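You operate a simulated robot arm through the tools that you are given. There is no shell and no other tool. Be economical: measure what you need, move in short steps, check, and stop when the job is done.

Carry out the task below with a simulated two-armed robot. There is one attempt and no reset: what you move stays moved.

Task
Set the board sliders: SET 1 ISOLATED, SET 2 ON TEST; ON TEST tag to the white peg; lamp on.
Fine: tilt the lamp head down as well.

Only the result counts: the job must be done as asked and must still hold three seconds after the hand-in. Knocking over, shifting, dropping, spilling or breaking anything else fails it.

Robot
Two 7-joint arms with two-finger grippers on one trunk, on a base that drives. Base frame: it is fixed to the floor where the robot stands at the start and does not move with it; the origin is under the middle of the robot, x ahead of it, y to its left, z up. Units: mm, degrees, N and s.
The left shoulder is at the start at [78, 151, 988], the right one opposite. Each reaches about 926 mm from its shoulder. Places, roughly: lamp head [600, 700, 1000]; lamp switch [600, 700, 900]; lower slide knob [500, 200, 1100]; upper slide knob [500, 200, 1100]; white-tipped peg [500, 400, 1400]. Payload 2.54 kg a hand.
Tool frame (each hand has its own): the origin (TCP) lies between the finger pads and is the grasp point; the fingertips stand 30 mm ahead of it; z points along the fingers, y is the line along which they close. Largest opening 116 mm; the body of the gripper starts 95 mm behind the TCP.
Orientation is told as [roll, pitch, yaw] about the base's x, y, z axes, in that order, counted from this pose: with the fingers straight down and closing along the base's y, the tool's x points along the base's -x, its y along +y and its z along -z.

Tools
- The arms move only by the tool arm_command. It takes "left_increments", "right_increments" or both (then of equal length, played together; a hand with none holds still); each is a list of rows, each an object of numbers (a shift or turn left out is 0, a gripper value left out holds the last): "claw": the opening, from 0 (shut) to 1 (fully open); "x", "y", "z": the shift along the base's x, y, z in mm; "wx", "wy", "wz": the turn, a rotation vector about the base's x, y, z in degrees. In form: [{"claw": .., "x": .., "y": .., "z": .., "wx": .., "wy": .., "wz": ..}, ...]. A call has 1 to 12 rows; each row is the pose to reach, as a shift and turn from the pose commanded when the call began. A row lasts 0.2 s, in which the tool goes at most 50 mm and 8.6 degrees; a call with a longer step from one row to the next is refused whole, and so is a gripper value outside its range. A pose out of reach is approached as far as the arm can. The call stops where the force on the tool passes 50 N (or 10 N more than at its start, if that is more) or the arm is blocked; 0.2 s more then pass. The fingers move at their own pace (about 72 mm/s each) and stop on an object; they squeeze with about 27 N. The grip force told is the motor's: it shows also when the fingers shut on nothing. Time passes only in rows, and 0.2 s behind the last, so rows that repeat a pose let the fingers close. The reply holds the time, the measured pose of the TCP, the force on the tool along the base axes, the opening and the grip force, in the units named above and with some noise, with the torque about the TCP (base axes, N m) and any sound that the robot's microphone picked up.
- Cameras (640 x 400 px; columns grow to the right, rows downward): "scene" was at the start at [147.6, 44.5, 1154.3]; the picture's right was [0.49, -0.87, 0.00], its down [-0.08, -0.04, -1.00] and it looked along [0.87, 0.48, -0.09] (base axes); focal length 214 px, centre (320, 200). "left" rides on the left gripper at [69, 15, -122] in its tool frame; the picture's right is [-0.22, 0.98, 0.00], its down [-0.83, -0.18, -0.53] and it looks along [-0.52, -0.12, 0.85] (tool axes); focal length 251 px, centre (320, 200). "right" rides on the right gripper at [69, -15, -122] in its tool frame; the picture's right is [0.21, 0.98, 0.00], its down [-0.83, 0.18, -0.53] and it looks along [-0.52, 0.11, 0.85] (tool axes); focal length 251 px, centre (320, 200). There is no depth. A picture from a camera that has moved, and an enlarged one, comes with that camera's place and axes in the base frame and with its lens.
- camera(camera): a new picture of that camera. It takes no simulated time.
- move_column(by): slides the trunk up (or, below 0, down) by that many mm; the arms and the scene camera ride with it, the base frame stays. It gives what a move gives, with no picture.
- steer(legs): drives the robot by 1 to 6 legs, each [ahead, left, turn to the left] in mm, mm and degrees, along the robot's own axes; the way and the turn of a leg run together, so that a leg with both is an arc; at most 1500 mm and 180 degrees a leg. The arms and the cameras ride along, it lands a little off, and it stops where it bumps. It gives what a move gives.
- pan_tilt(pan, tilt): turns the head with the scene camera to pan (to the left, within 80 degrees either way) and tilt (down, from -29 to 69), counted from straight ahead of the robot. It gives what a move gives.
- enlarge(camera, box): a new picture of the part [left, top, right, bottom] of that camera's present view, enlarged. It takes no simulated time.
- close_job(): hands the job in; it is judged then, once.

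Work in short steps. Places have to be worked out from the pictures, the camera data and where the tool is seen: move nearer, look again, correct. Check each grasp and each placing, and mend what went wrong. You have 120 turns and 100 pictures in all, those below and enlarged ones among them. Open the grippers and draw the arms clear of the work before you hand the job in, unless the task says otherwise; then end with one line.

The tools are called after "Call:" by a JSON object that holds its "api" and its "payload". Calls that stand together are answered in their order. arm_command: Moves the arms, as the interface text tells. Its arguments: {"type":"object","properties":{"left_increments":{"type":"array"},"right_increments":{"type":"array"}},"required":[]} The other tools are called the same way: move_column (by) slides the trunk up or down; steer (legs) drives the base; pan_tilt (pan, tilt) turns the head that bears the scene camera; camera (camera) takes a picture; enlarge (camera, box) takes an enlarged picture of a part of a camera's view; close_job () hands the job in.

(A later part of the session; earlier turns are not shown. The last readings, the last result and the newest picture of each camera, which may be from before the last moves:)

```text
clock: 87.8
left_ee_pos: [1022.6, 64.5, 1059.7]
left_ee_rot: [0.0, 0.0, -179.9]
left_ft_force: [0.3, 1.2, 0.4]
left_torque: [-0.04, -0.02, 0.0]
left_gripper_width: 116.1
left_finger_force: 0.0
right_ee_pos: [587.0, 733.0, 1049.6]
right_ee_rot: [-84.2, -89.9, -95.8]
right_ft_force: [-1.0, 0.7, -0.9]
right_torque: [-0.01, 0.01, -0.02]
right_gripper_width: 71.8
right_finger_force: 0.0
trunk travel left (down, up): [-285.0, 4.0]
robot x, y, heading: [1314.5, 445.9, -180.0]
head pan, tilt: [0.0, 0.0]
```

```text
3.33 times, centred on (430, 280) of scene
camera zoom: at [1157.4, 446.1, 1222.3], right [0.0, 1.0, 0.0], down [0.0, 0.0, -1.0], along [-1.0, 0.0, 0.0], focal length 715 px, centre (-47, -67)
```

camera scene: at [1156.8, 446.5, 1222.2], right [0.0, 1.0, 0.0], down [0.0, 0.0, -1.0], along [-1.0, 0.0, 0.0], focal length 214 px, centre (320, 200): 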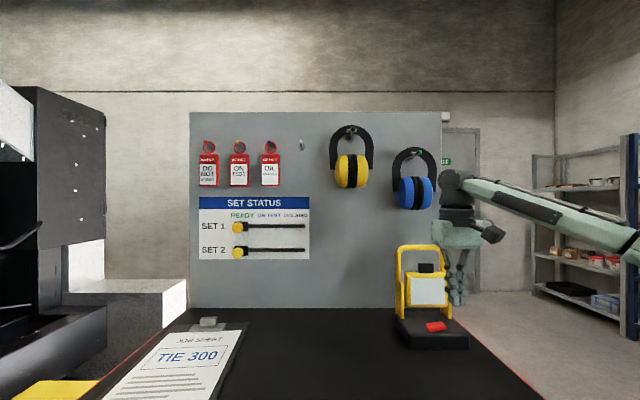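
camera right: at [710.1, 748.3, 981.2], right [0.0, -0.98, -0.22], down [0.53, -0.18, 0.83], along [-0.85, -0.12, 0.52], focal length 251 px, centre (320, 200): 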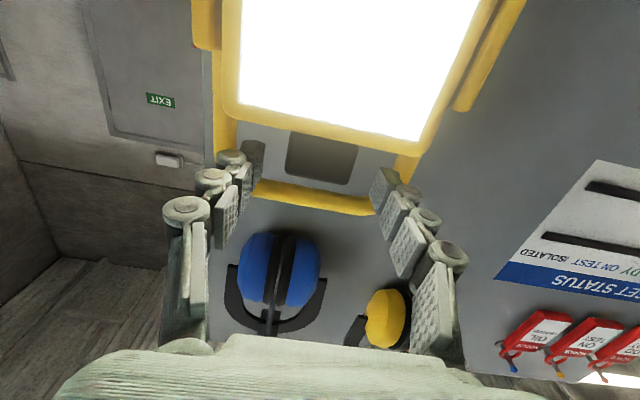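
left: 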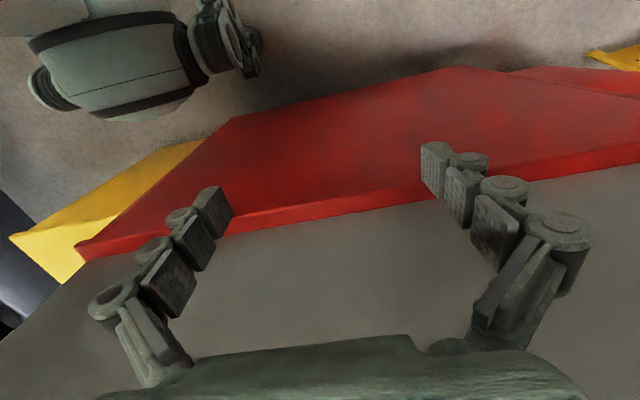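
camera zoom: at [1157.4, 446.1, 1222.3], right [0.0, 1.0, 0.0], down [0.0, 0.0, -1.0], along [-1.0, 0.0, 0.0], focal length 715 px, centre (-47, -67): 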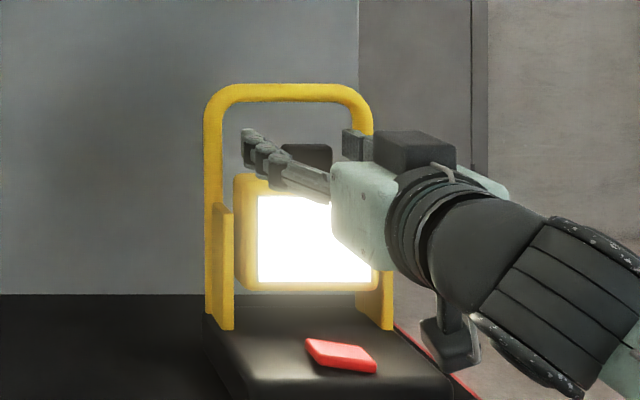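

The fingers straddle the tab and clear the head and hoop. I lower 4 mm and close on the tab.

Call:
{"api": "arm_command", "payload": {"right_increments": [{"z": -4}, {"z": -4, "y": 1, "claw": 0.3}, {"z": -4, "y": 1, "claw": 0.3}, {"z": -4, "y": 1, "claw": 0.3}]}}

Call:
{"api": "camera", "payload": {"camera": "right"}}

```text
clock: 88.8
left_ee_pos: [1022.0, 65.6, 1059.7]
left_ee_rot: [0.1, -0.1, -180.0]
left_ft_force: [0.7, -0.4, -0.1]
left_torque: [0.01, -0.02, 0.0]
left_gripper_width: 116.0
left_finger_force: 0.0
right_ee_pos: [586.5, 735.1, 1044.1]
right_ee_rot: [-113.6, -90.0, -66.4]
right_ft_force: [0.9, 1.0, 1.1]
right_torque: [0.02, 0.02, 0.03]
right_gripper_width: 38.9
right_finger_force: 27.0
trunk travel left (down, up): [-285.0, 4.0]
robot x, y, heading: [1313.9, 446.2, -179.8]
head pan, tilt: [0.0, 0.0]
```

```text
62 pictures are left
camera right: at [709.5, 750.5, 976.2], right [0.0, -0.98, -0.22], down [0.53, -0.18, 0.83], along [-0.85, -0.11, 0.52], focal length 251 px, centre (320, 200)
```

right: 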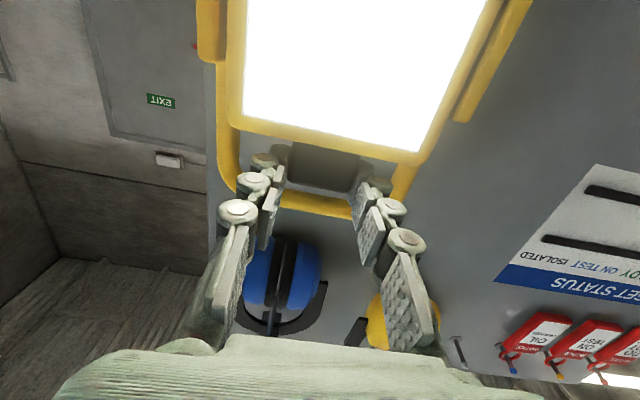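

The tab is gripped (38.9 mm). I pull it forward along a small arc, tilting the head down, and check.

Call:
{"api": "arm_command", "payload": {"right_increments": [{"x": 5, "z": -1, "wy": 3}, {"x": 10, "z": -3, "wy": 6}, {"x": 16, "z": -6, "wy": 10}, {"x": 16, "z": -6, "wy": 10}]}}

Call:
{"api": "enlarge", "payload": {"camera": "scene", "box": [382, 220, 478, 340]}}

```text
clock: 89.8
left_ee_pos: [1021.5, 64.8, 1060.3]
left_ee_rot: [0.0, -0.1, -180.0]
left_ft_force: [-0.4, 0.0, -0.3]
left_torque: [0.02, 0.0, -0.01]
left_gripper_width: 115.8
left_finger_force: 0.1
right_ee_pos: [604.2, 734.2, 1038.3]
right_ee_rot: [-179.6, -79.8, -0.4]
right_ft_force: [-9.1, 1.8, 9.5]
right_torque: [-0.01, 0.84, -0.05]
right_gripper_width: 39.0
right_finger_force: 27.5
trunk travel left (down, up): [-285.0, 4.0]
robot x, y, heading: [1315.2, 451.6, -179.9]
head pan, tilt: [0.0, 0.0]
```

```text
3.33 times, centred on (430, 280) of scene
camera zoom: at [1157.6, 445.8, 1222.4], right [0.0, 1.0, 0.0], down [0.0, 0.0, -1.0], along [-1.0, 0.0, 0.0], focal length 715 px, centre (-47, -67)
```

zoom: 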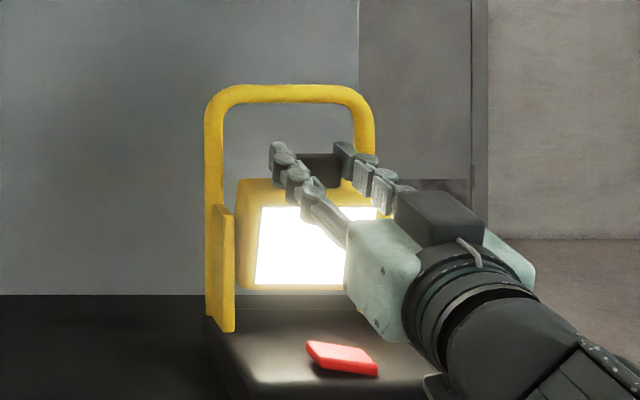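

The head is tilting; the reaction is about 9 N forward and up, so I use a shallower drop. I continue the arc.

Call:
{"api": "arm_command", "payload": {"right_increments": [{"x": 5, "z": -1, "wy": 3}, {"x": 10, "z": -3, "wy": 6}, {"x": 15, "z": -6, "wy": 9}, {"x": 15, "z": -6, "wy": 9}]}}

Call:
{"api": "enlarge", "payload": {"camera": "scene", "box": [382, 220, 478, 340]}}

```text
clock: 90.8
left_ee_pos: [1021.9, 64.9, 1060.4]
left_ee_rot: [0.0, -0.1, -179.9]
left_ft_force: [0.1, -0.2, -0.4]
left_torque: [0.02, -0.01, 0.0]
left_gripper_width: 115.9
left_finger_force: 0.1
right_ee_pos: [617.5, 733.3, 1030.4]
right_ee_rot: [-180.1, -70.9, 0.2]
right_ft_force: [-2.6, -2.7, 2.5]
right_torque: [-0.11, 0.24, 0.2]
right_gripper_width: 38.9
right_finger_force: 27.1
trunk travel left (down, up): [-285.0, 4.0]
robot x, y, heading: [1315.5, 447.3, -180.0]
head pan, tilt: [0.0, 0.0]
```

```text
3.33 times, centred on (430, 280) of scene
camera zoom: at [1157.6, 445.7, 1222.2], right [0.0, 1.0, 0.0], down [0.0, 0.0, -1.0], along [-1.0, 0.0, 0.0], focal length 715 px, centre (-47, -67)
```

zoom: 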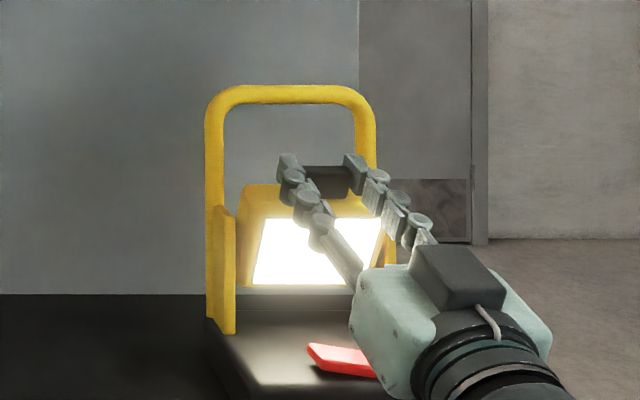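

The head is tilted about 27°, but the lamp base seems to have slid a millimetre or two from the pull. I finish the tilt by pressing mainly downward, which doesn't drag the base.

Call:
{"api": "arm_command", "payload": {"right_increments": [{"x": 2, "z": -5, "wy": 3}, {"x": 5, "z": -9, "wy": 7}, {"x": 9, "z": -14, "wy": 11}, {"x": 9, "z": -14, "wy": 11}]}}

Call:
{"api": "enlarge", "payload": {"camera": "scene", "box": [382, 220, 478, 340]}}

```text
clock: 91.8
left_ee_pos: [1027.1, 65.1, 1063.9]
left_ee_rot: [-0.1, -0.5, -179.9]
left_ft_force: [-0.3, 0.0, 0.6]
left_torque: [0.03, 0.0, 0.03]
left_gripper_width: 115.7
left_finger_force: 0.1
right_ee_pos: [633.4, 736.5, 1031.7]
right_ee_rot: [-179.4, -58.7, -1.0]
right_ft_force: [0.1, -0.1, -11.8]
right_torque: [-0.03, -0.62, 0.0]
right_gripper_width: 39.0
right_finger_force: 26.9
trunk travel left (down, up): [-285.0, 4.0]
robot x, y, heading: [1315.7, 449.1, 179.8]
head pan, tilt: [0.0, 0.0]
```

```text
3.33 times, centred on (430, 280) of scene
camera zoom: at [1164.3, 445.9, 1224.7], right [0.0, 1.0, 0.0], down [-0.01, 0.0, -1.0], along [-1.0, 0.0, 0.01], focal length 715 px, centre (-47, -67)
```

zoom: 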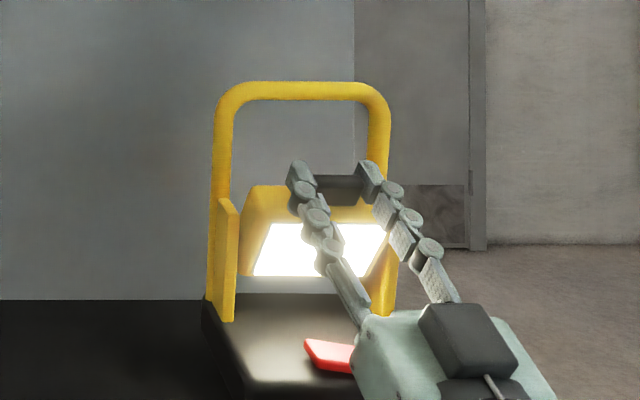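

The robot's body tipped slightly and the hand no longer went down, so the wrist behind the tilted hand is pressing on the cabinet top. I undo the last move by raising and levelling the hand.

Call:
{"api": "arm_command", "payload": {"right_increments": [{"x": -2, "z": 3, "wy": -4}, {"x": -4, "z": 8, "wy": -8}, {"x": -7, "z": 13, "wy": -13}, {"x": -7, "z": 13, "wy": -13}]}}

Call:
{"api": "enlarge", "payload": {"camera": "scene", "box": [382, 220, 478, 340]}}

Call:
{"api": "camera", "payload": {"camera": "scene"}}

```text
clock: 92.8
left_ee_pos: [1022.8, 64.4, 1060.9]
left_ee_rot: [-0.1, -0.1, -179.9]
left_ft_force: [-0.3, -0.2, -0.5]
left_torque: [-0.05, 0.0, -0.03]
left_gripper_width: 116.3
left_finger_force: 0.0
right_ee_pos: [619.3, 734.8, 1030.0]
right_ee_rot: [-179.7, -73.2, 0.0]
right_ft_force: [-2.4, -5.6, 5.9]
right_torque: [0.12, 0.27, 0.22]
right_gripper_width: 38.9
right_finger_force: 27.1
trunk travel left (down, up): [-285.0, 4.0]
robot x, y, heading: [1318.5, 447.1, -179.9]
head pan, tilt: [0.0, 0.0]
```

```text
3.33 times, centred on (430, 280) of scene
camera zoom: at [1157.9, 445.2, 1222.2], right [0.0, 1.0, 0.0], down [0.0, 0.0, -1.0], along [-1.0, 0.0, 0.0], focal length 715 px, centre (-47, -67)
```

zoom: 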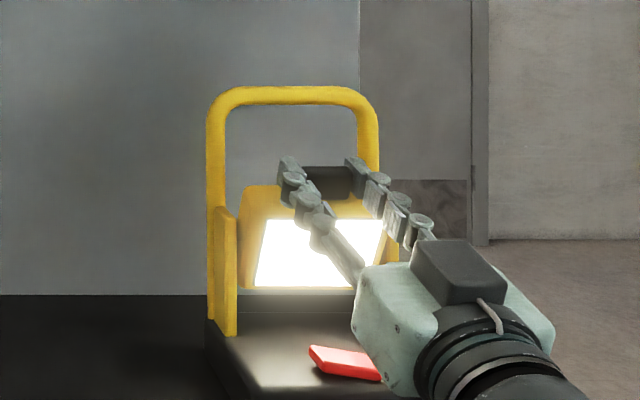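

```text
57 pictures are left
camera scene: at [1157.9, 445.2, 1222.2], right [0.0, 1.0, 0.0], down [0.0, 0.0, -1.0], along [-1.0, 0.0, 0.0], focal length 214 px, centre (320, 200)
```

scene: 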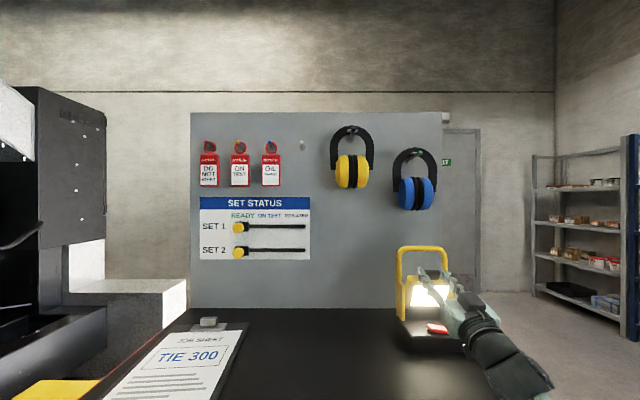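

The forearm sits low over the cabinet as suspected; everything is back in place apart from a few mm of lamp drift. I release the tab, lift up and level the hand, then check whether the tilt holds.

Call:
{"api": "arm_command", "payload": {"right_increments": [{"claw": 0.55}, {"claw": 0.55}, {"claw": 0.55, "z": 15, "x": 5}, {"z": 40, "x": 15, "wy": -8}, {"z": 65, "x": 40, "wy": -16}, {"z": 80, "x": 75, "wy": -24}, {"z": 90, "x": 115, "wy": -32}, {"z": 90, "x": 155, "wy": -40}]}}

Call:
{"api": "enlarge", "payload": {"camera": "scene", "box": [382, 220, 478, 340]}}

Call:
{"api": "camera", "payload": {"camera": "right"}}

```text
clock: 94.6
left_ee_pos: [1022.9, 63.9, 1061.0]
left_ee_rot: [0.0, -0.1, -179.9]
left_ft_force: [0.4, 0.2, 0.0]
left_torque: [0.05, 0.0, 0.04]
left_gripper_width: 115.9
left_finger_force: 0.1
right_ee_pos: [772.7, 733.3, 1118.0]
right_ee_rot: [-0.2, -67.1, -179.6]
right_ft_force: [0.1, 0.3, 0.0]
right_torque: [0.01, -0.03, -0.03]
right_gripper_width: 63.8
right_finger_force: 0.1
trunk travel left (down, up): [-285.0, 4.0]
robot x, y, heading: [1314.0, 445.4, -179.7]
head pan, tilt: [0.0, 0.0]
```

```text
3.33 times, centred on (430, 280) of scene
camera zoom: at [1157.7, 446.0, 1222.3], right [0.0, 1.0, 0.0], down [0.0, 0.0, -1.0], along [-1.0, 0.0, 0.0], focal length 715 px, centre (-47, -67)
```

zoom: 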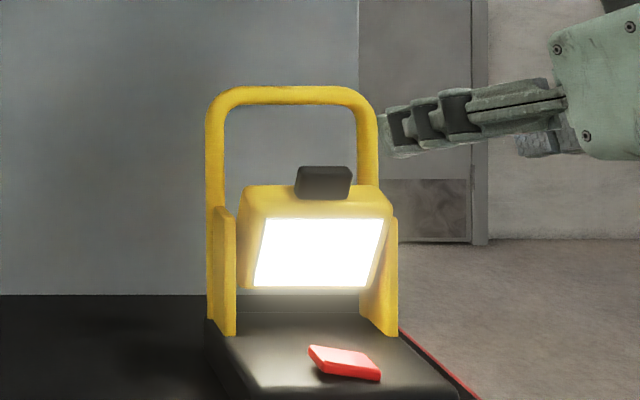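

```text
55 pictures are left
camera right: at [914.2, 748.5, 1103.3], right [0.09, -0.98, -0.2], down [0.17, -0.18, 0.97], along [-0.98, -0.12, 0.15], focal length 251 px, centre (320, 200)
```

right: 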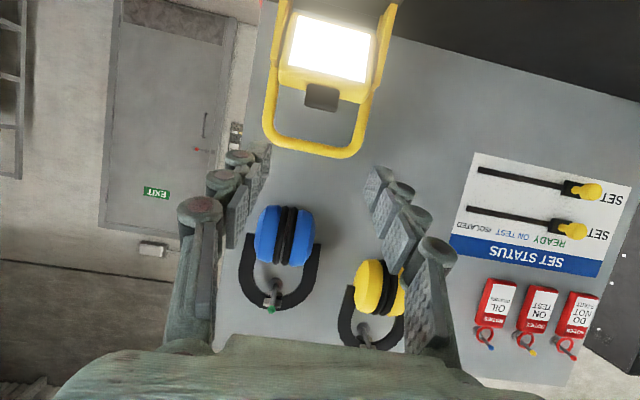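

The tilt held at about 27°, and the lamp has barely shifted. I add some more by pressing straight down on the tab with closed fingertips, hand pitched downward so the wrist stays high.

Call:
{"api": "arm_command", "payload": {"right_increments": [{"claw": 0, "wy": -8}, {"wy": -16, "x": -20}, {"wy": -22, "x": -60}, {"wy": -22, "x": -100}, {"wy": -22, "x": -140, "y": 2}, {"wy": -22, "x": -155, "y": 3, "z": -15}]}}

Call:
{"api": "enlarge", "payload": {"camera": "scene", "box": [382, 220, 478, 340]}}

```text
clock: 96.0
left_ee_pos: [1021.6, 64.6, 1059.4]
left_ee_rot: [0.1, 0.0, -179.9]
left_ft_force: [-0.8, -1.1, 0.3]
left_torque: [-0.07, 0.02, 0.0]
left_gripper_width: 116.1
left_finger_force: 0.1
right_ee_pos: [618.6, 736.9, 1106.7]
right_ee_rot: [-0.1, -45.0, -179.9]
right_ft_force: [0.4, -0.6, -0.2]
right_torque: [0.01, 0.0, 0.01]
right_gripper_width: 0.0
right_finger_force: 26.9
trunk travel left (down, up): [-285.0, 4.0]
robot x, y, heading: [1317.1, 444.3, -179.7]
head pan, tilt: [0.0, 0.0]
```

```text
3.33 times, centred on (430, 280) of scene
camera zoom: at [1157.2, 446.3, 1222.3], right [0.0, 1.0, 0.0], down [0.0, 0.0, -1.0], along [-1.0, 0.0, 0.0], focal length 715 px, centre (-47, -67)
```

zoom: 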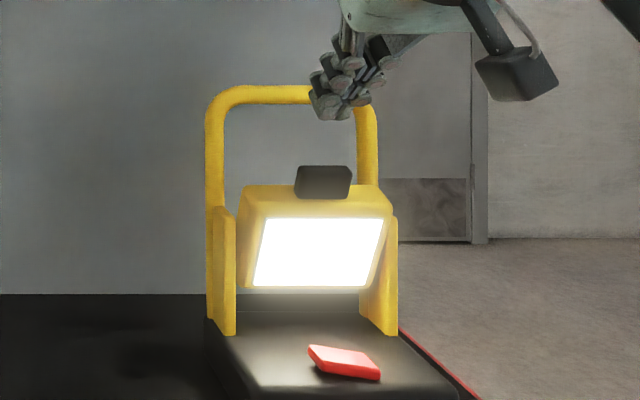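

The tip is above the tab. I press down slowly.

Call:
{"api": "arm_command", "payload": {"right_increments": [{"z": -15}, {"z": -28}, {"z": -34}, {"z": -40}, {"z": -45}, {"z": -49}, {"z": -49}]}}

Call:
{"api": "enlarge", "payload": {"camera": "scene", "box": [382, 220, 478, 340]}}

```text
clock: 97.6
left_ee_pos: [1022.0, 65.9, 1060.1]
left_ee_rot: [-0.2, -0.2, -179.9]
left_ft_force: [0.1, 0.2, -0.6]
left_torque: [0.0, -0.01, -0.02]
left_gripper_width: 115.8
left_finger_force: 0.1
right_ee_pos: [619.5, 737.8, 1053.7]
right_ee_rot: [-0.1, -44.6, -179.9]
right_ft_force: [4.4, -0.5, 1.3]
right_torque: [0.01, -0.07, -0.01]
right_gripper_width: 5.8
right_finger_force: 26.8
trunk travel left (down, up): [-285.0, 4.0]
robot x, y, heading: [1316.7, 447.3, -179.8]
head pan, tilt: [0.0, 0.0]
```

```text
3.33 times, centred on (430, 280) of scene
camera zoom: at [1157.7, 446.1, 1222.0], right [0.0, 1.0, 0.0], down [0.0, 0.0, -1.0], along [-1.0, 0.0, 0.0], focal length 715 px, centre (-47, -67)
```

zoom: 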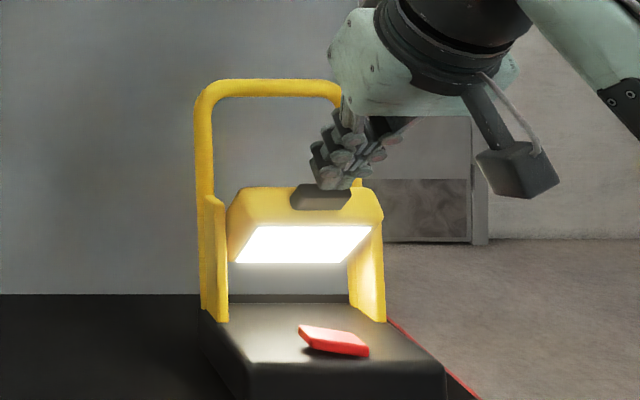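

The head is now tilted well down, but the lamp was pushed back roughly 14 mm. I lift off and inspect.

Call:
{"api": "arm_command", "payload": {"right_increments": [{"z": 20}, {"z": 50}, {"z": 90}, {"z": 90, "x": 45}, {"z": 90, "x": 90}]}}

Call:
{"api": "enlarge", "payload": {"camera": "scene", "box": [382, 220, 478, 340]}}

Call:
{"api": "enlarge", "payload": {"camera": "scene", "box": [370, 230, 498, 360]}}

```text
clock: 98.8
left_ee_pos: [1023.7, 65.0, 1060.6]
left_ee_rot: [0.0, -0.2, -179.9]
left_ft_force: [-0.4, 0.0, -0.1]
left_torque: [-0.01, 0.0, 0.02]
left_gripper_width: 116.5
left_finger_force: 0.1
right_ee_pos: [708.1, 737.2, 1147.5]
right_ee_rot: [0.0, -45.1, -179.9]
right_ft_force: [-0.3, -0.1, -0.4]
right_torque: [0.0, 0.01, -0.03]
right_gripper_width: 0.2
right_finger_force: 27.0
trunk travel left (down, up): [-285.0, 4.0]
robot x, y, heading: [1314.8, 449.3, -179.7]
head pan, tilt: [0.0, 0.0]
```

```text
3.33 times, centred on (430, 280) of scene
camera zoom: at [1158.2, 446.3, 1222.5], right [0.0, 1.0, 0.0], down [0.0, 0.0, -1.0], along [-1.0, 0.0, 0.0], focal length 715 px, centre (-47, -67)
```

zoom: 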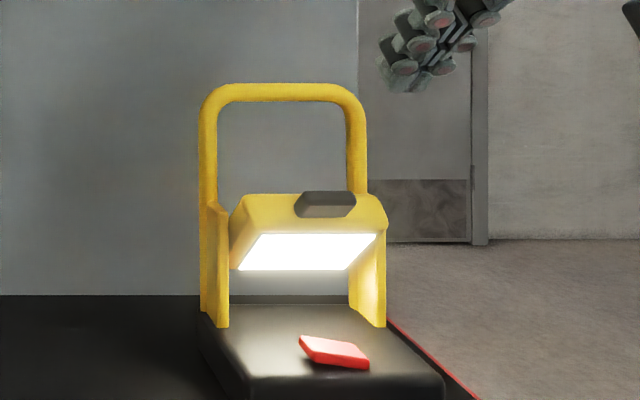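

```text
3.08 times, centred on (434, 295) of scene
camera zoom: at [1158.2, 446.3, 1222.5], right [0.0, 1.0, 0.0], down [0.0, 0.0, -1.0], along [-1.0, 0.0, 0.0], focal length 660 px, centre (-31, -92)
```

zoom: 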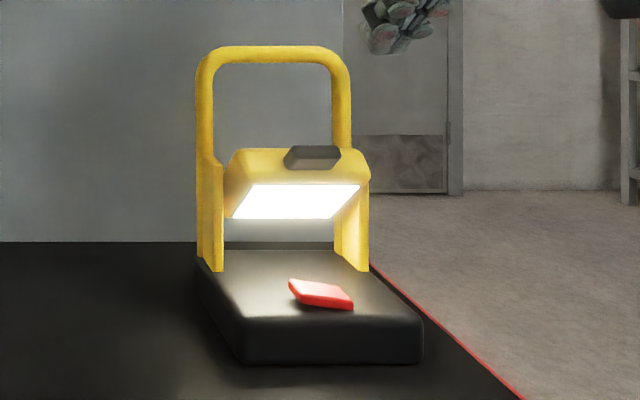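

The head is clearly tilted down, the lamp is lit and its base is within about 5 mm of its start. I withdraw the right arm and bring the left hand, level and pointing at the board, in front of the SET 1 knob.

Call:
{"api": "arm_command", "payload": {"left_increments": [{"z": 20, "wy": 8}, {"z": 40, "wy": 16}, {"z": 60, "x": -20, "y": 10, "wy": 24}, {"z": 75, "x": -50, "y": 25, "wy": 32}, {"z": 75, "x": -90, "y": 40, "wy": 40}, {"z": 75, "x": -130, "y": 55, "wy": 48}, {"z": 75, "x": -170, "y": 70, "wy": 56}, {"z": 75, "x": -210, "y": 85, "wy": 64}, {"z": 75, "x": -250, "y": 100, "wy": 72}, {"z": 75, "x": -290, "y": 119, "wy": 80}, {"z": 75, "x": -330, "y": 119, "wy": 88, "claw": 0.6}, {"z": 75, "x": -360, "y": 119, "wy": 90, "claw": 0.6}], "right_increments": [{"x": 30}, {"x": 70}, {"x": 110}, {"x": 150}, {"x": 190, "y": 20}, {"x": 220, "y": 40}, {"x": 220, "y": 60}, {"x": 220, "y": 60}, {"x": 220, "y": 60}, {"x": 220, "y": 60}, {"x": 220, "y": 60}, {"x": 220, "y": 60}]}}

Call:
{"api": "camera", "payload": {"camera": "scene"}}

Call:
{"api": "camera", "payload": {"camera": "left"}}

```text
clock: 101.4
left_ee_pos: [662.5, 186.3, 1138.4]
left_ee_rot: [-125.6, -89.9, -54.5]
left_ft_force: [0.0, -0.3, -0.1]
left_torque: [-0.04, 0.01, -0.01]
left_gripper_width: 69.6
left_finger_force: 0.0
right_ee_pos: [928.6, 797.3, 1144.5]
right_ee_rot: [0.0, -44.9, -179.9]
right_ft_force: [0.0, -0.5, 0.0]
right_torque: [0.01, -0.05, -0.05]
right_gripper_width: 0.0
right_finger_force: 27.0
trunk travel left (down, up): [-285.0, 4.0]
robot x, y, heading: [1318.0, 446.0, -179.9]
head pan, tilt: [0.0, 0.0]
```

```text
50 pictures are left
camera scene: at [1157.1, 446.3, 1222.2], right [0.0, 1.0, 0.0], down [0.0, 0.0, -1.0], along [-1.0, 0.0, 0.0], focal length 214 px, centre (320, 200)
```

scene: 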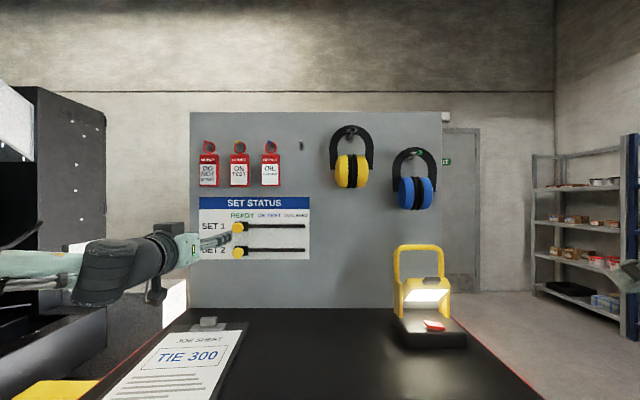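

```text
49 pictures are left
camera left: at [784.3, 170.3, 1068.4], right [0.0, -0.98, 0.21], down [0.54, 0.18, 0.83], along [-0.84, 0.11, 0.52], focal length 251 px, centre (320, 200)
```

left: 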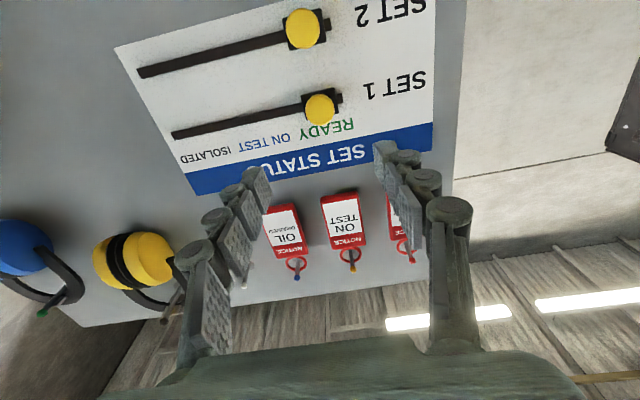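

The wrist view confirms SET 1's knob at about (473, 182, 1133). I advance so the fingertips straddle it (TCP x≈487) and check.

Call:
{"api": "arm_command", "payload": {"left_increments": [{"x": -45, "y": -2, "z": -4}, {"x": -90, "y": -2, "z": -4}, {"x": -130, "y": -2, "z": -4}, {"x": -160, "y": -2, "z": -4}, {"x": -175, "y": -2, "z": -4}, {"x": -175, "y": -2, "z": -4}]}}

Call:
{"api": "enlarge", "payload": {"camera": "scene", "box": [190, 190, 318, 270]}}

Call:
{"api": "camera", "payload": {"camera": "left"}}

```text
clock: 102.8
left_ee_pos: [484.1, 181.6, 1129.0]
left_ee_rot: [-116.8, -89.9, -63.2]
left_ft_force: [-0.6, 0.6, 0.1]
left_torque: [-0.03, 0.0, -0.02]
left_gripper_width: 69.7
left_finger_force: 0.1
right_ee_pos: [928.9, 796.5, 1145.8]
right_ee_rot: [0.0, -45.0, -180.0]
right_ft_force: [-0.4, -0.3, -0.1]
right_torque: [0.0, -0.02, -0.01]
right_gripper_width: 0.1
right_finger_force: 27.2
trunk travel left (down, up): [-285.0, 4.0]
robot x, y, heading: [1317.1, 444.3, -179.9]
head pan, tilt: [0.0, 0.0]
```

```text
5.00 times, centred on (254, 230) of scene
camera zoom: at [1157.5, 446.1, 1222.3], right [0.0, 1.0, 0.0], down [0.0, 0.0, -1.0], along [-1.0, 0.0, 0.0], focal length 1072 px, centre (650, 50)
```

zoom: 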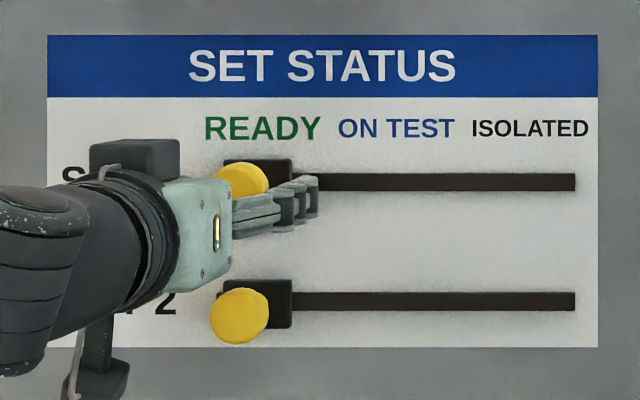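

```text
47 pictures are left
camera left: at [605.8, 166.5, 1061.2], right [0.0, -0.98, 0.21], down [0.53, 0.18, 0.83], along [-0.85, 0.11, 0.52], focal length 251 px, centre (320, 200)
```

left: 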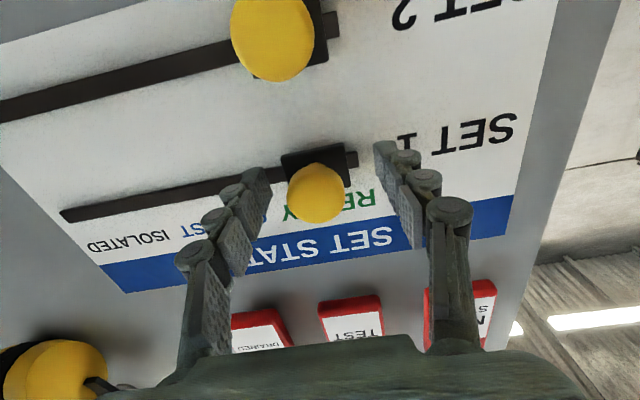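

The knob is at about (471, 185, 1136), so I raise 6 mm, shift 2 mm and close on it.

Call:
{"api": "arm_command", "payload": {"left_increments": [{"z": 6, "y": 2}, {"z": 6, "y": 2, "claw": 0.25}, {"z": 6, "y": 2, "claw": 0.25}, {"z": 6, "y": 2, "claw": 0.25}]}}

```text
clock: 103.8
left_ee_pos: [484.3, 184.9, 1136.3]
left_ee_rot: [-108.2, -89.9, -71.9]
left_ft_force: [0.8, 2.6, -0.9]
left_torque: [0.02, 0.0, -0.04]
left_gripper_width: 31.2
left_finger_force: 45.2
right_ee_pos: [928.2, 797.2, 1145.6]
right_ee_rot: [0.0, -45.0, -179.9]
right_ft_force: [0.6, -0.3, 0.9]
right_torque: [0.0, -0.01, 0.01]
right_gripper_width: 0.0
right_finger_force: 27.1
trunk travel left (down, up): [-285.0, 4.0]
robot x, y, heading: [1315.2, 445.2, -179.7]
head pan, tilt: [0.0, 0.0]
```

The knob is gripped (31 mm). I slide it 180 mm to +y toward ISOLATED.

Call:
{"api": "arm_command", "payload": {"left_increments": [{"y": 15}, {"y": 32}, {"y": 50}, {"y": 68}, {"y": 86}, {"y": 104}, {"y": 122}, {"y": 140}, {"y": 158}, {"y": 172}, {"y": 180}, {"y": 180}]}}

Call:
{"api": "enlarge", "payload": {"camera": "scene", "box": [190, 190, 318, 270]}}

```text
clock: 105.9
left_ee_pos: [502.3, 313.0, 1134.5]
left_ee_rot: [-18.1, -89.6, -161.3]
left_ft_force: [-26.3, -0.4, -3.0]
left_torque: [-0.24, -0.25, 0.23]
left_gripper_width: 32.2
left_finger_force: 45.0
left hand out of reach, approached as far as the arm can: row 7, 8, 9, 10
right_ee_pos: [925.7, 796.9, 1144.6]
right_ee_rot: [0.0, -44.8, -180.0]
right_ft_force: [0.3, 0.0, 0.2]
right_torque: [0.02, 0.0, 0.03]
right_gripper_width: 0.0
right_finger_force: 27.7
trunk travel left (down, up): [-285.0, 4.0]
robot x, y, heading: [1313.8, 446.7, 179.9]
head pan, tilt: [0.0, 0.0]
stopped in row 10 (left hand): the force on the tool passed its limit at 60 N (the readings are from after the stop); the commanded pose is now the measured one
```

```text
5.00 times, centred on (254, 230) of scene
camera zoom: at [1152.9, 446.2, 1221.5], right [0.0, 1.0, 0.0], down [0.0, 0.0, -1.0], along [-1.0, 0.0, 0.0], focal length 1072 px, centre (650, 50)
```

zoom: 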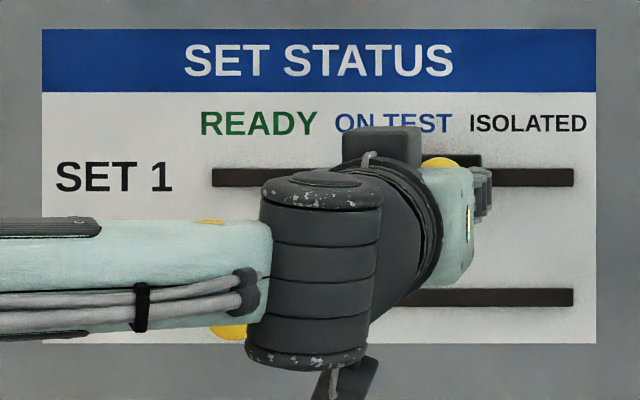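

The left arm ran out of joint range as y grew, and the knob sits between ON TEST and ISOLATED. I release it and back off; then I'll shift the base to +y so the arm works more to its own side.

Call:
{"api": "arm_command", "payload": {"left_increments": [{"claw": 0.6}, {"claw": 0.6}, {"x": 40}, {"x": 80}, {"x": 120}, {"x": 150}]}}

Call:
{"api": "steer", "payload": {"legs": [[0, -190, 0]]}}

Call:
{"api": "camera", "payload": {"camera": "scene"}}

```text
clock: 107.3
left_ee_pos: [658.6, 316.9, 1139.3]
left_ee_rot: [-100.0, -89.8, -79.6]
left_ft_force: [-0.5, -0.8, 0.2]
left_torque: [-0.02, 0.03, -0.03]
left_gripper_width: 69.6
left_finger_force: 0.1
right_ee_pos: [928.7, 797.6, 1145.0]
right_ee_rot: [-0.1, -44.9, -179.9]
right_ft_force: [0.2, -0.7, -0.1]
right_torque: [0.0, 0.05, 0.01]
right_gripper_width: 0.1
right_finger_force: 26.8
trunk travel left (down, up): [-285.0, 4.0]
robot x, y, heading: [1317.8, 447.7, -180.0]
head pan, tilt: [0.0, 0.0]
```

```text
clock: 109.8
left_ee_pos: [657.1, 504.4, 1140.2]
left_ee_rot: [-94.4, -90.0, -85.4]
left_ft_force: [0.2, 0.0, 0.7]
left_torque: [0.02, 0.01, -0.03]
left_gripper_width: 69.7
left_finger_force: 0.0
right_ee_pos: [929.4, 985.6, 1145.7]
right_ee_rot: [0.0, -45.0, 179.8]
right_ft_force: [0.4, 0.0, 1.1]
right_torque: [-0.01, -0.01, 0.03]
right_gripper_width: 0.0
right_finger_force: 26.9
trunk travel left (down, up): [-285.0, 4.0]
robot x, y, heading: [1316.9, 630.8, 179.8]
head pan, tilt: [0.0, 0.0]
```

```text
45 pictures are left
camera scene: at [1157.4, 633.0, 1222.3], right [0.0, 1.0, 0.0], down [0.0, 0.0, -1.0], along [-1.0, 0.0, 0.0], focal length 214 px, centre (320, 200)
```

scene: 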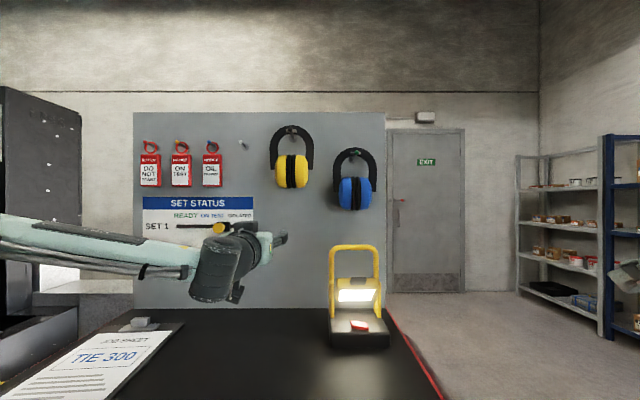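

SET 1's knob is now at y≈319. I move the left hand back in front of it.

Call:
{"api": "arm_command", "payload": {"left_increments": [{"y": -48}, {"y": -96}, {"y": -144}, {"y": -186, "z": -2}, {"y": -186, "z": -2, "x": -45}, {"y": -186, "z": -2, "x": -90}]}}

Call:
{"api": "camera", "payload": {"camera": "left"}}

```text
clock: 111.2
left_ee_pos: [565.5, 319.5, 1138.3]
left_ee_rot: [-75.1, -89.7, -104.7]
left_ft_force: [-0.3, 1.0, 0.4]
left_torque: [0.01, -0.06, -0.01]
left_gripper_width: 69.6
left_finger_force: 0.0
right_ee_pos: [928.3, 984.6, 1145.0]
right_ee_rot: [0.1, -44.9, 179.9]
right_ft_force: [-0.6, 0.5, 0.2]
right_torque: [-0.01, -0.01, -0.01]
right_gripper_width: 0.0
right_finger_force: 26.8
trunk travel left (down, up): [-285.0, 4.0]
robot x, y, heading: [1319.3, 631.0, 179.9]
head pan, tilt: [0.0, 0.0]
```

```text
44 pictures are left
camera left: at [687.8, 305.3, 1069.9], right [0.0, -0.98, 0.21], down [0.53, 0.18, 0.83], along [-0.85, 0.11, 0.52], focal length 251 px, centre (320, 200)
```

left: 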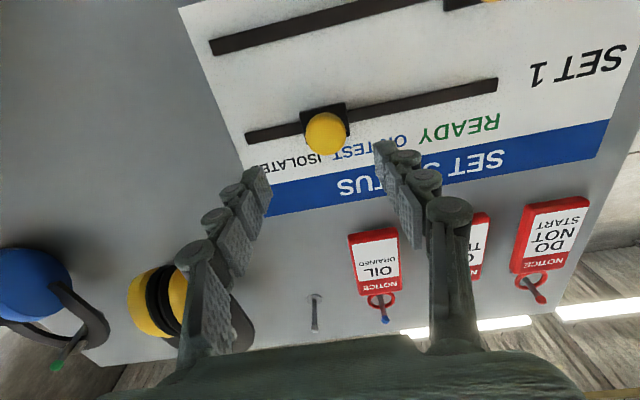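

The knob is at about y≈315. I advance, grip and slide to y≈365.

Call:
{"api": "arm_command", "payload": {"left_increments": [{"x": -40, "y": -3, "z": -2}, {"x": -80, "y": -3, "z": -2}, {"x": -80, "y": -3, "z": -2, "claw": 0.25}, {"x": -80, "y": -3, "z": -2, "claw": 0.25}, {"x": -80, "y": -3, "z": -2, "claw": 0.25}]}}

Call:
{"api": "arm_command", "payload": {"left_increments": [{"y": 12}, {"y": 24}, {"y": 36}, {"y": 46}, {"y": 49}, {"y": 49}]}}

Call:
{"api": "enlarge", "payload": {"camera": "scene", "box": [130, 185, 290, 285]}}

Call:
{"api": "camera", "payload": {"camera": "left"}}

```text
clock: 112.3
left_ee_pos: [489.1, 316.3, 1136.5]
left_ee_rot: [-102.9, -89.8, -76.9]
left_ft_force: [-0.6, 0.2, 0.6]
left_torque: [0.06, 0.05, 0.06]
left_gripper_width: 31.5
left_finger_force: 44.8
right_ee_pos: [930.3, 984.3, 1146.0]
right_ee_rot: [0.0, -44.9, 179.8]
right_ft_force: [-0.6, 0.5, -0.2]
right_torque: [-0.01, 0.0, -0.03]
right_gripper_width: 0.1
right_finger_force: 27.1
trunk travel left (down, up): [-285.0, 4.0]
robot x, y, heading: [1317.4, 631.3, 179.7]
head pan, tilt: [0.0, 0.0]
```

```text
clock: 113.8
left_ee_pos: [488.1, 364.0, 1137.9]
left_ee_rot: [-144.2, -89.8, -35.5]
left_ft_force: [7.7, -1.5, 5.2]
left_torque: [-0.09, 0.16, 0.02]
left_gripper_width: 31.6
left_finger_force: 45.4
right_ee_pos: [931.0, 983.9, 1146.2]
right_ee_rot: [0.0, -45.1, 179.9]
right_ft_force: [-0.1, -0.2, -0.1]
right_torque: [-0.02, 0.0, 0.03]
right_gripper_width: 0.0
right_finger_force: 27.3
trunk travel left (down, up): [-285.0, 4.0]
robot x, y, heading: [1315.7, 628.2, 179.7]
head pan, tilt: [0.0, 0.0]
```

```text
4.00 times, centred on (210, 235) of scene
camera zoom: at [1159.1, 632.8, 1222.6], right [0.0, 1.0, 0.0], down [0.0, 0.0, -1.0], along [-1.0, 0.0, 0.0], focal length 858 px, centre (760, 60)
```

zoom: 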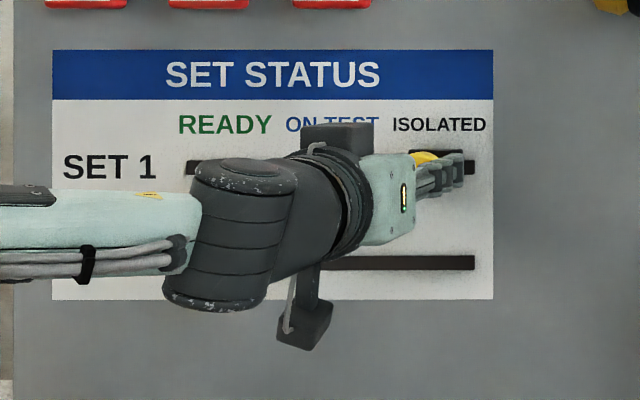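

```text
42 pictures are left
camera left: at [611.1, 350.6, 1068.6], right [0.0, -0.98, 0.21], down [0.54, 0.18, 0.82], along [-0.84, 0.11, 0.52], focal length 251 px, centre (320, 200)
```

left: 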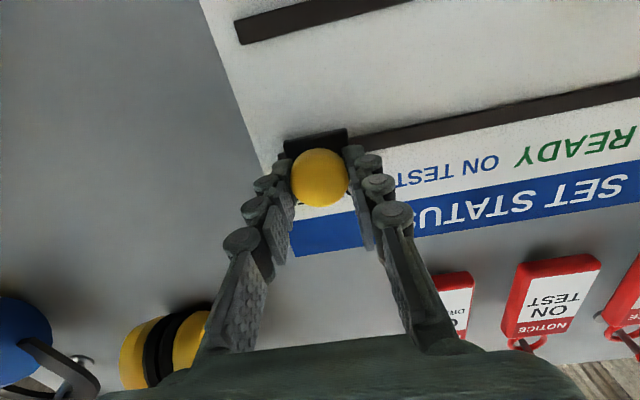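

SET 1's slide block is centred under ISOLATED. I release, back off and go over to SET 2's knob at about (471, 184, 1053).

Call:
{"api": "arm_command", "payload": {"left_increments": [{"claw": 0.6}, {"claw": 0.6}, {"x": 45}, {"x": 90}, {"x": 90, "y": -40, "z": -20}, {"x": 90, "y": -80, "z": -40}, {"x": 90, "y": -120, "z": -60}, {"x": 90, "y": -160, "z": -80}, {"x": 90, "y": -180, "z": -84}, {"x": 90, "y": -180, "z": -84}]}}

Call:
{"api": "camera", "payload": {"camera": "left"}}

Call:
{"api": "enlarge", "payload": {"camera": "scene", "box": [130, 185, 290, 285]}}

```text
clock: 116.0
left_ee_pos: [576.6, 181.4, 1050.4]
left_ee_rot: [-84.9, -89.9, -94.9]
left_ft_force: [-0.3, -0.3, -0.3]
left_torque: [0.02, 0.0, 0.0]
left_gripper_width: 69.6
left_finger_force: 0.1
right_ee_pos: [930.4, 985.1, 1144.4]
right_ee_rot: [0.0, -45.1, 179.9]
right_ft_force: [0.0, 0.0, -0.6]
right_torque: [0.0, -0.04, -0.05]
right_gripper_width: 0.1
right_finger_force: 26.7
trunk travel left (down, up): [-285.0, 4.0]
robot x, y, heading: [1316.7, 633.5, 180.1]
head pan, tilt: [0.0, 0.0]
```

```text
41 pictures are left
camera left: at [699.2, 168.0, 982.0], right [0.0, -0.98, 0.21], down [0.53, 0.18, 0.83], along [-0.85, 0.11, 0.52], focal length 251 px, centre (320, 200)
```

left: 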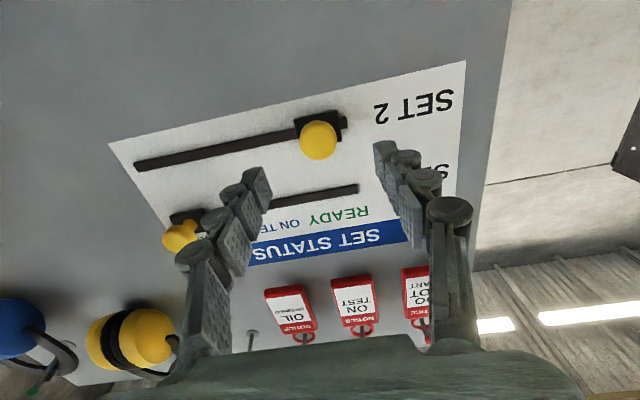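

```text
4.00 times, centred on (210, 235) of scene
camera zoom: at [1157.4, 632.8, 1222.3], right [0.0, 1.0, 0.0], down [0.0, 0.0, -1.0], along [-1.0, 0.0, 0.0], focal length 858 px, centre (760, 60)
```

zoom: 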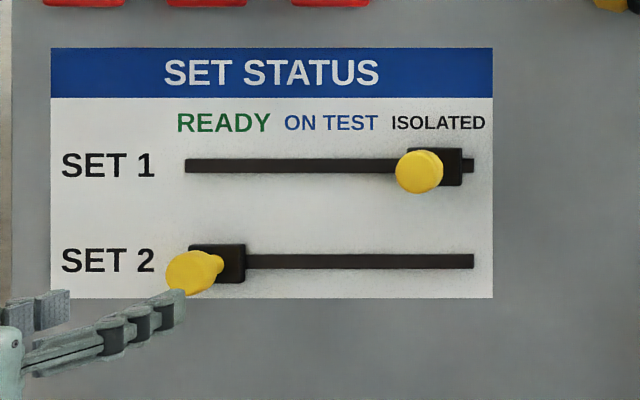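

SET 1 reads ISOLATED. SET 2's knob is at about (471, 185, 1055); I advance and grip it.

Call:
{"api": "arm_command", "payload": {"left_increments": [{"x": -45, "y": 3, "z": 4}, {"x": -88, "y": 3, "z": 4}, {"x": -88, "y": 3, "z": 4, "claw": 0.25}, {"x": -88, "y": 3, "z": 4, "claw": 0.25}, {"x": -88, "y": 3, "z": 4, "claw": 0.25}]}}

```text
clock: 117.2
left_ee_pos: [490.8, 190.4, 1056.7]
left_ee_rot: [-102.9, -89.8, -76.9]
left_ft_force: [-0.2, -2.4, 0.8]
left_torque: [0.06, 0.26, 0.25]
left_gripper_width: 31.7
left_finger_force: 45.3
right_ee_pos: [930.2, 984.8, 1145.3]
right_ee_rot: [0.0, -45.0, 179.9]
right_ft_force: [0.3, 0.1, 0.5]
right_torque: [-0.02, 0.02, 0.01]
right_gripper_width: 0.0
right_finger_force: 26.8
trunk travel left (down, up): [-285.0, 4.0]
robot x, y, heading: [1315.6, 632.2, 180.0]
head pan, tilt: [0.0, 0.0]
```

Gripped. I slide it about 88 mm to ON TEST and check.

Call:
{"api": "arm_command", "payload": {"left_increments": [{"y": 15}, {"y": 32}, {"y": 50}, {"y": 68}, {"y": 82}, {"y": 88}, {"y": 88}]}}

Call:
{"api": "camera", "payload": {"camera": "left"}}

Call:
{"api": "enlarge", "payload": {"camera": "scene", "box": [130, 185, 290, 285]}}

```text
clock: 118.8
left_ee_pos: [490.6, 276.9, 1056.2]
left_ee_rot: [-119.7, -89.8, -60.1]
left_ft_force: [22.0, -0.4, -4.4]
left_torque: [0.0, -0.11, 0.02]
left_gripper_width: 31.9
left_finger_force: 45.0
right_ee_pos: [932.2, 983.8, 1146.8]
right_ee_rot: [-0.1, -45.1, 179.9]
right_ft_force: [-0.3, -0.2, -0.5]
right_torque: [0.01, 0.02, 0.01]
right_gripper_width: 0.0
right_finger_force: 26.8
trunk travel left (down, up): [-285.0, 4.0]
robot x, y, heading: [1314.5, 629.9, 180.0]
head pan, tilt: [0.0, 0.0]
```

```text
39 pictures are left
camera left: at [613.0, 261.3, 988.1], right [0.0, -0.98, 0.21], down [0.53, 0.18, 0.83], along [-0.84, 0.11, 0.52], focal length 251 px, centre (320, 200)
```

left: 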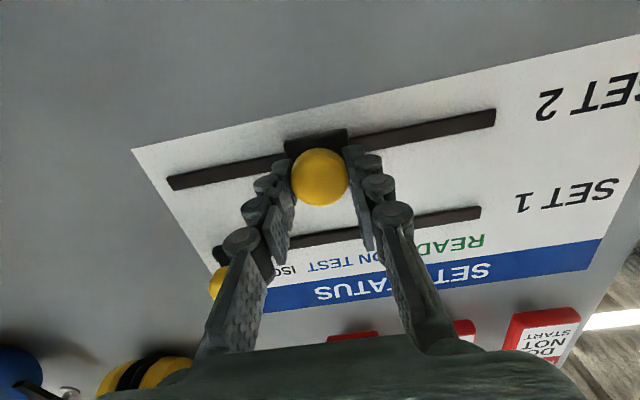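

```text
4.00 times, centred on (210, 235) of scene
camera zoom: at [1159.5, 632.4, 1222.6], right [0.0, 1.0, 0.0], down [0.0, 0.0, -1.0], along [-1.0, 0.0, 0.0], focal length 858 px, centre (760, 60)
```

zoom: 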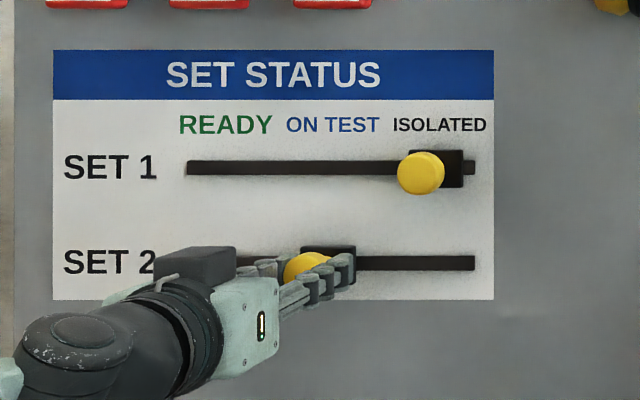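

SET 2's block sits under ON TEST. I release, back off and raise the hand in front of the ON TEST tag (y≈184, z≈1312).

Call:
{"api": "arm_command", "payload": {"left_increments": [{"claw": 0.6}, {"claw": 0.6}, {"x": 45}, {"x": 90}, {"x": 110, "y": -20, "z": 40}, {"x": 110, "y": -40, "z": 82}, {"x": 110, "y": -60, "z": 124}, {"x": 110, "y": -75, "z": 168}, {"x": 110, "y": -90, "z": 212}, {"x": 110, "y": -92, "z": 256, "claw": 0.71}, {"x": 110, "y": -92, "z": 256, "claw": 0.71}]}}

Call:
{"api": "camera", "payload": {"camera": "left"}}

Call:
{"api": "enlarge", "payload": {"camera": "scene", "box": [130, 130, 290, 270]}}

```text
clock: 121.2
left_ee_pos: [598.5, 182.8, 1313.9]
left_ee_rot: [-105.3, -90.0, -74.5]
left_ft_force: [0.7, 0.2, -0.6]
left_torque: [0.03, -0.02, 0.0]
left_gripper_width: 82.2
left_finger_force: 0.0
right_ee_pos: [928.5, 983.0, 1145.8]
right_ee_rot: [0.0, -45.1, 180.0]
right_ft_force: [0.2, 0.0, -1.0]
right_torque: [0.01, -0.07, -0.01]
right_gripper_width: 0.2
right_finger_force: 26.9
trunk travel left (down, up): [-285.0, 4.0]
robot x, y, heading: [1318.1, 631.7, 179.9]
head pan, tilt: [0.0, 0.0]
```

```text
37 pictures are left
camera left: at [721.2, 168.0, 1244.9], right [0.0, -0.98, 0.21], down [0.53, 0.18, 0.83], along [-0.85, 0.11, 0.52], focal length 251 px, centre (320, 200)
```

left: 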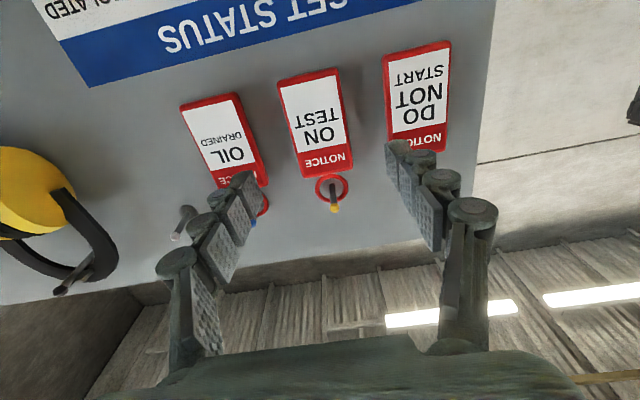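

```text
2.86 times, centred on (210, 200) of scene
camera zoom: at [1157.1, 632.1, 1222.2], right [0.0, 1.0, 0.0], down [0.0, 0.0, -1.0], along [-1.0, 0.0, 0.0], focal length 613 px, centre (634, 200)
```

zoom: 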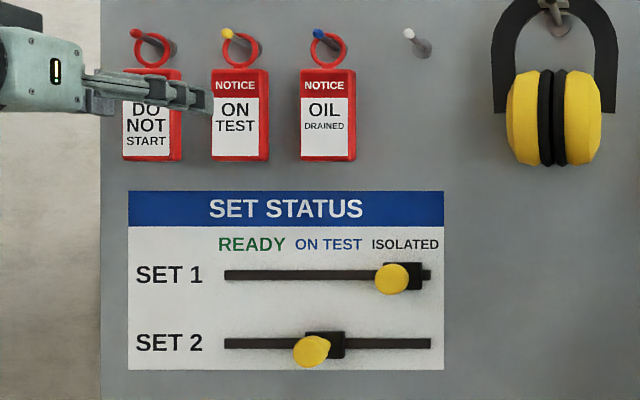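

Both sliders read correctly. The tag centre is at about (466, 185, 1315); I advance with the fingers straddling it, tips short of the board.

Call:
{"api": "arm_command", "payload": {"left_increments": [{"x": -40, "y": 2}, {"x": -80, "y": 2}, {"x": -105, "y": 2}, {"x": -118, "y": 2}, {"x": -118, "y": 2}]}}

Call:
{"api": "camera", "payload": {"camera": "left"}}

Call:
{"api": "enlarge", "payload": {"camera": "scene", "box": [130, 130, 258, 210]}}

```text
clock: 122.3
left_ee_pos: [479.7, 188.3, 1310.4]
left_ee_rot: [-101.6, -89.8, -78.2]
left_ft_force: [0.4, 0.8, -0.4]
left_torque: [0.0, -0.02, 0.03]
left_gripper_width: 82.8
left_finger_force: 0.1
right_ee_pos: [930.1, 984.3, 1145.7]
right_ee_rot: [-0.1, -45.0, 179.8]
right_ft_force: [0.2, 0.1, 0.1]
right_torque: [0.0, 0.01, 0.01]
right_gripper_width: 0.1
right_finger_force: 27.6
trunk travel left (down, up): [-285.0, 4.0]
robot x, y, heading: [1318.0, 629.8, 179.8]
head pan, tilt: [0.0, 0.0]
```

```text
35 pictures are left
camera left: at [602.3, 173.8, 1242.4], right [0.0, -0.98, 0.21], down [0.53, 0.18, 0.83], along [-0.85, 0.11, 0.52], focal length 251 px, centre (320, 200)
```

left: 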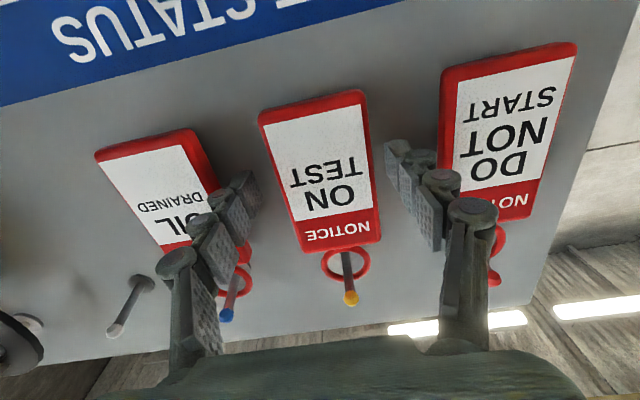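

```text
5.00 times, centred on (194, 170) of scene
camera zoom: at [1157.6, 632.7, 1222.3], right [0.0, 1.0, 0.0], down [0.0, 0.0, -1.0], along [-1.0, 0.0, 0.0], focal length 1072 px, centre (950, 350)
```

zoom: 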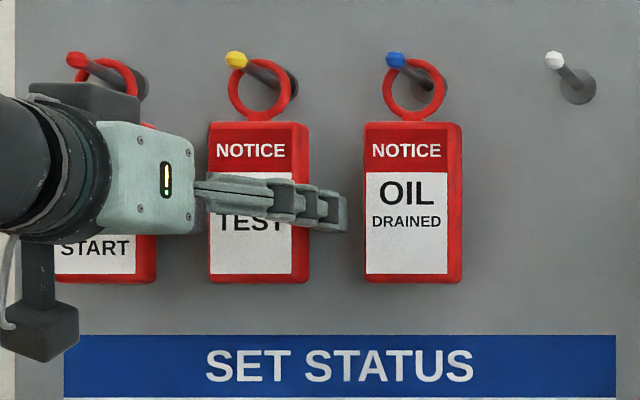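

The tag is a few mm toward -y of the finger centre. I shift -3 mm and close on its edges.

Call:
{"api": "arm_command", "payload": {"left_increments": [{"y": -3}, {"y": -3, "claw": 0.42}, {"y": -3, "claw": 0.42}, {"y": -3, "claw": 0.42}]}}

Call:
{"api": "camera", "payload": {"camera": "left"}}

```text
clock: 123.3
left_ee_pos: [480.7, 185.0, 1310.5]
left_ee_rot: [-89.2, -89.8, -90.6]
left_ft_force: [0.7, 0.4, 0.7]
left_torque: [-0.01, -0.05, -0.02]
left_gripper_width: 58.7
left_finger_force: 27.2
right_ee_pos: [930.4, 985.0, 1145.8]
right_ee_rot: [0.0, -45.1, 179.9]
right_ft_force: [-0.3, -0.3, 0.4]
right_torque: [0.0, 0.01, 0.03]
right_gripper_width: 0.0
right_finger_force: 27.3
trunk travel left (down, up): [-285.0, 4.0]
robot x, y, heading: [1319.6, 628.7, 180.0]
head pan, tilt: [0.0, 0.0]
```

```text
33 pictures are left
camera left: at [602.2, 169.6, 1242.4], right [0.0, -0.98, 0.21], down [0.53, 0.18, 0.83], along [-0.85, 0.11, 0.52], focal length 251 px, centre (320, 200)
```

left: 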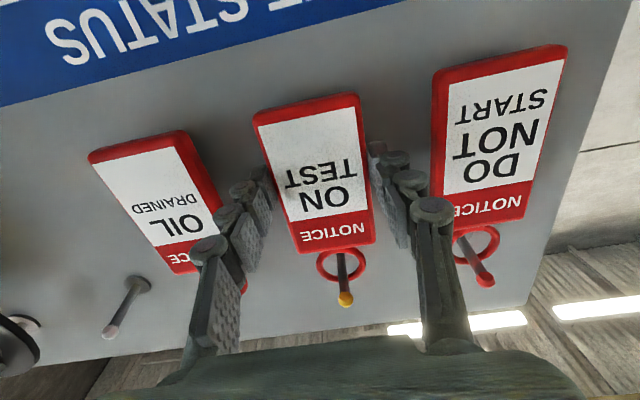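

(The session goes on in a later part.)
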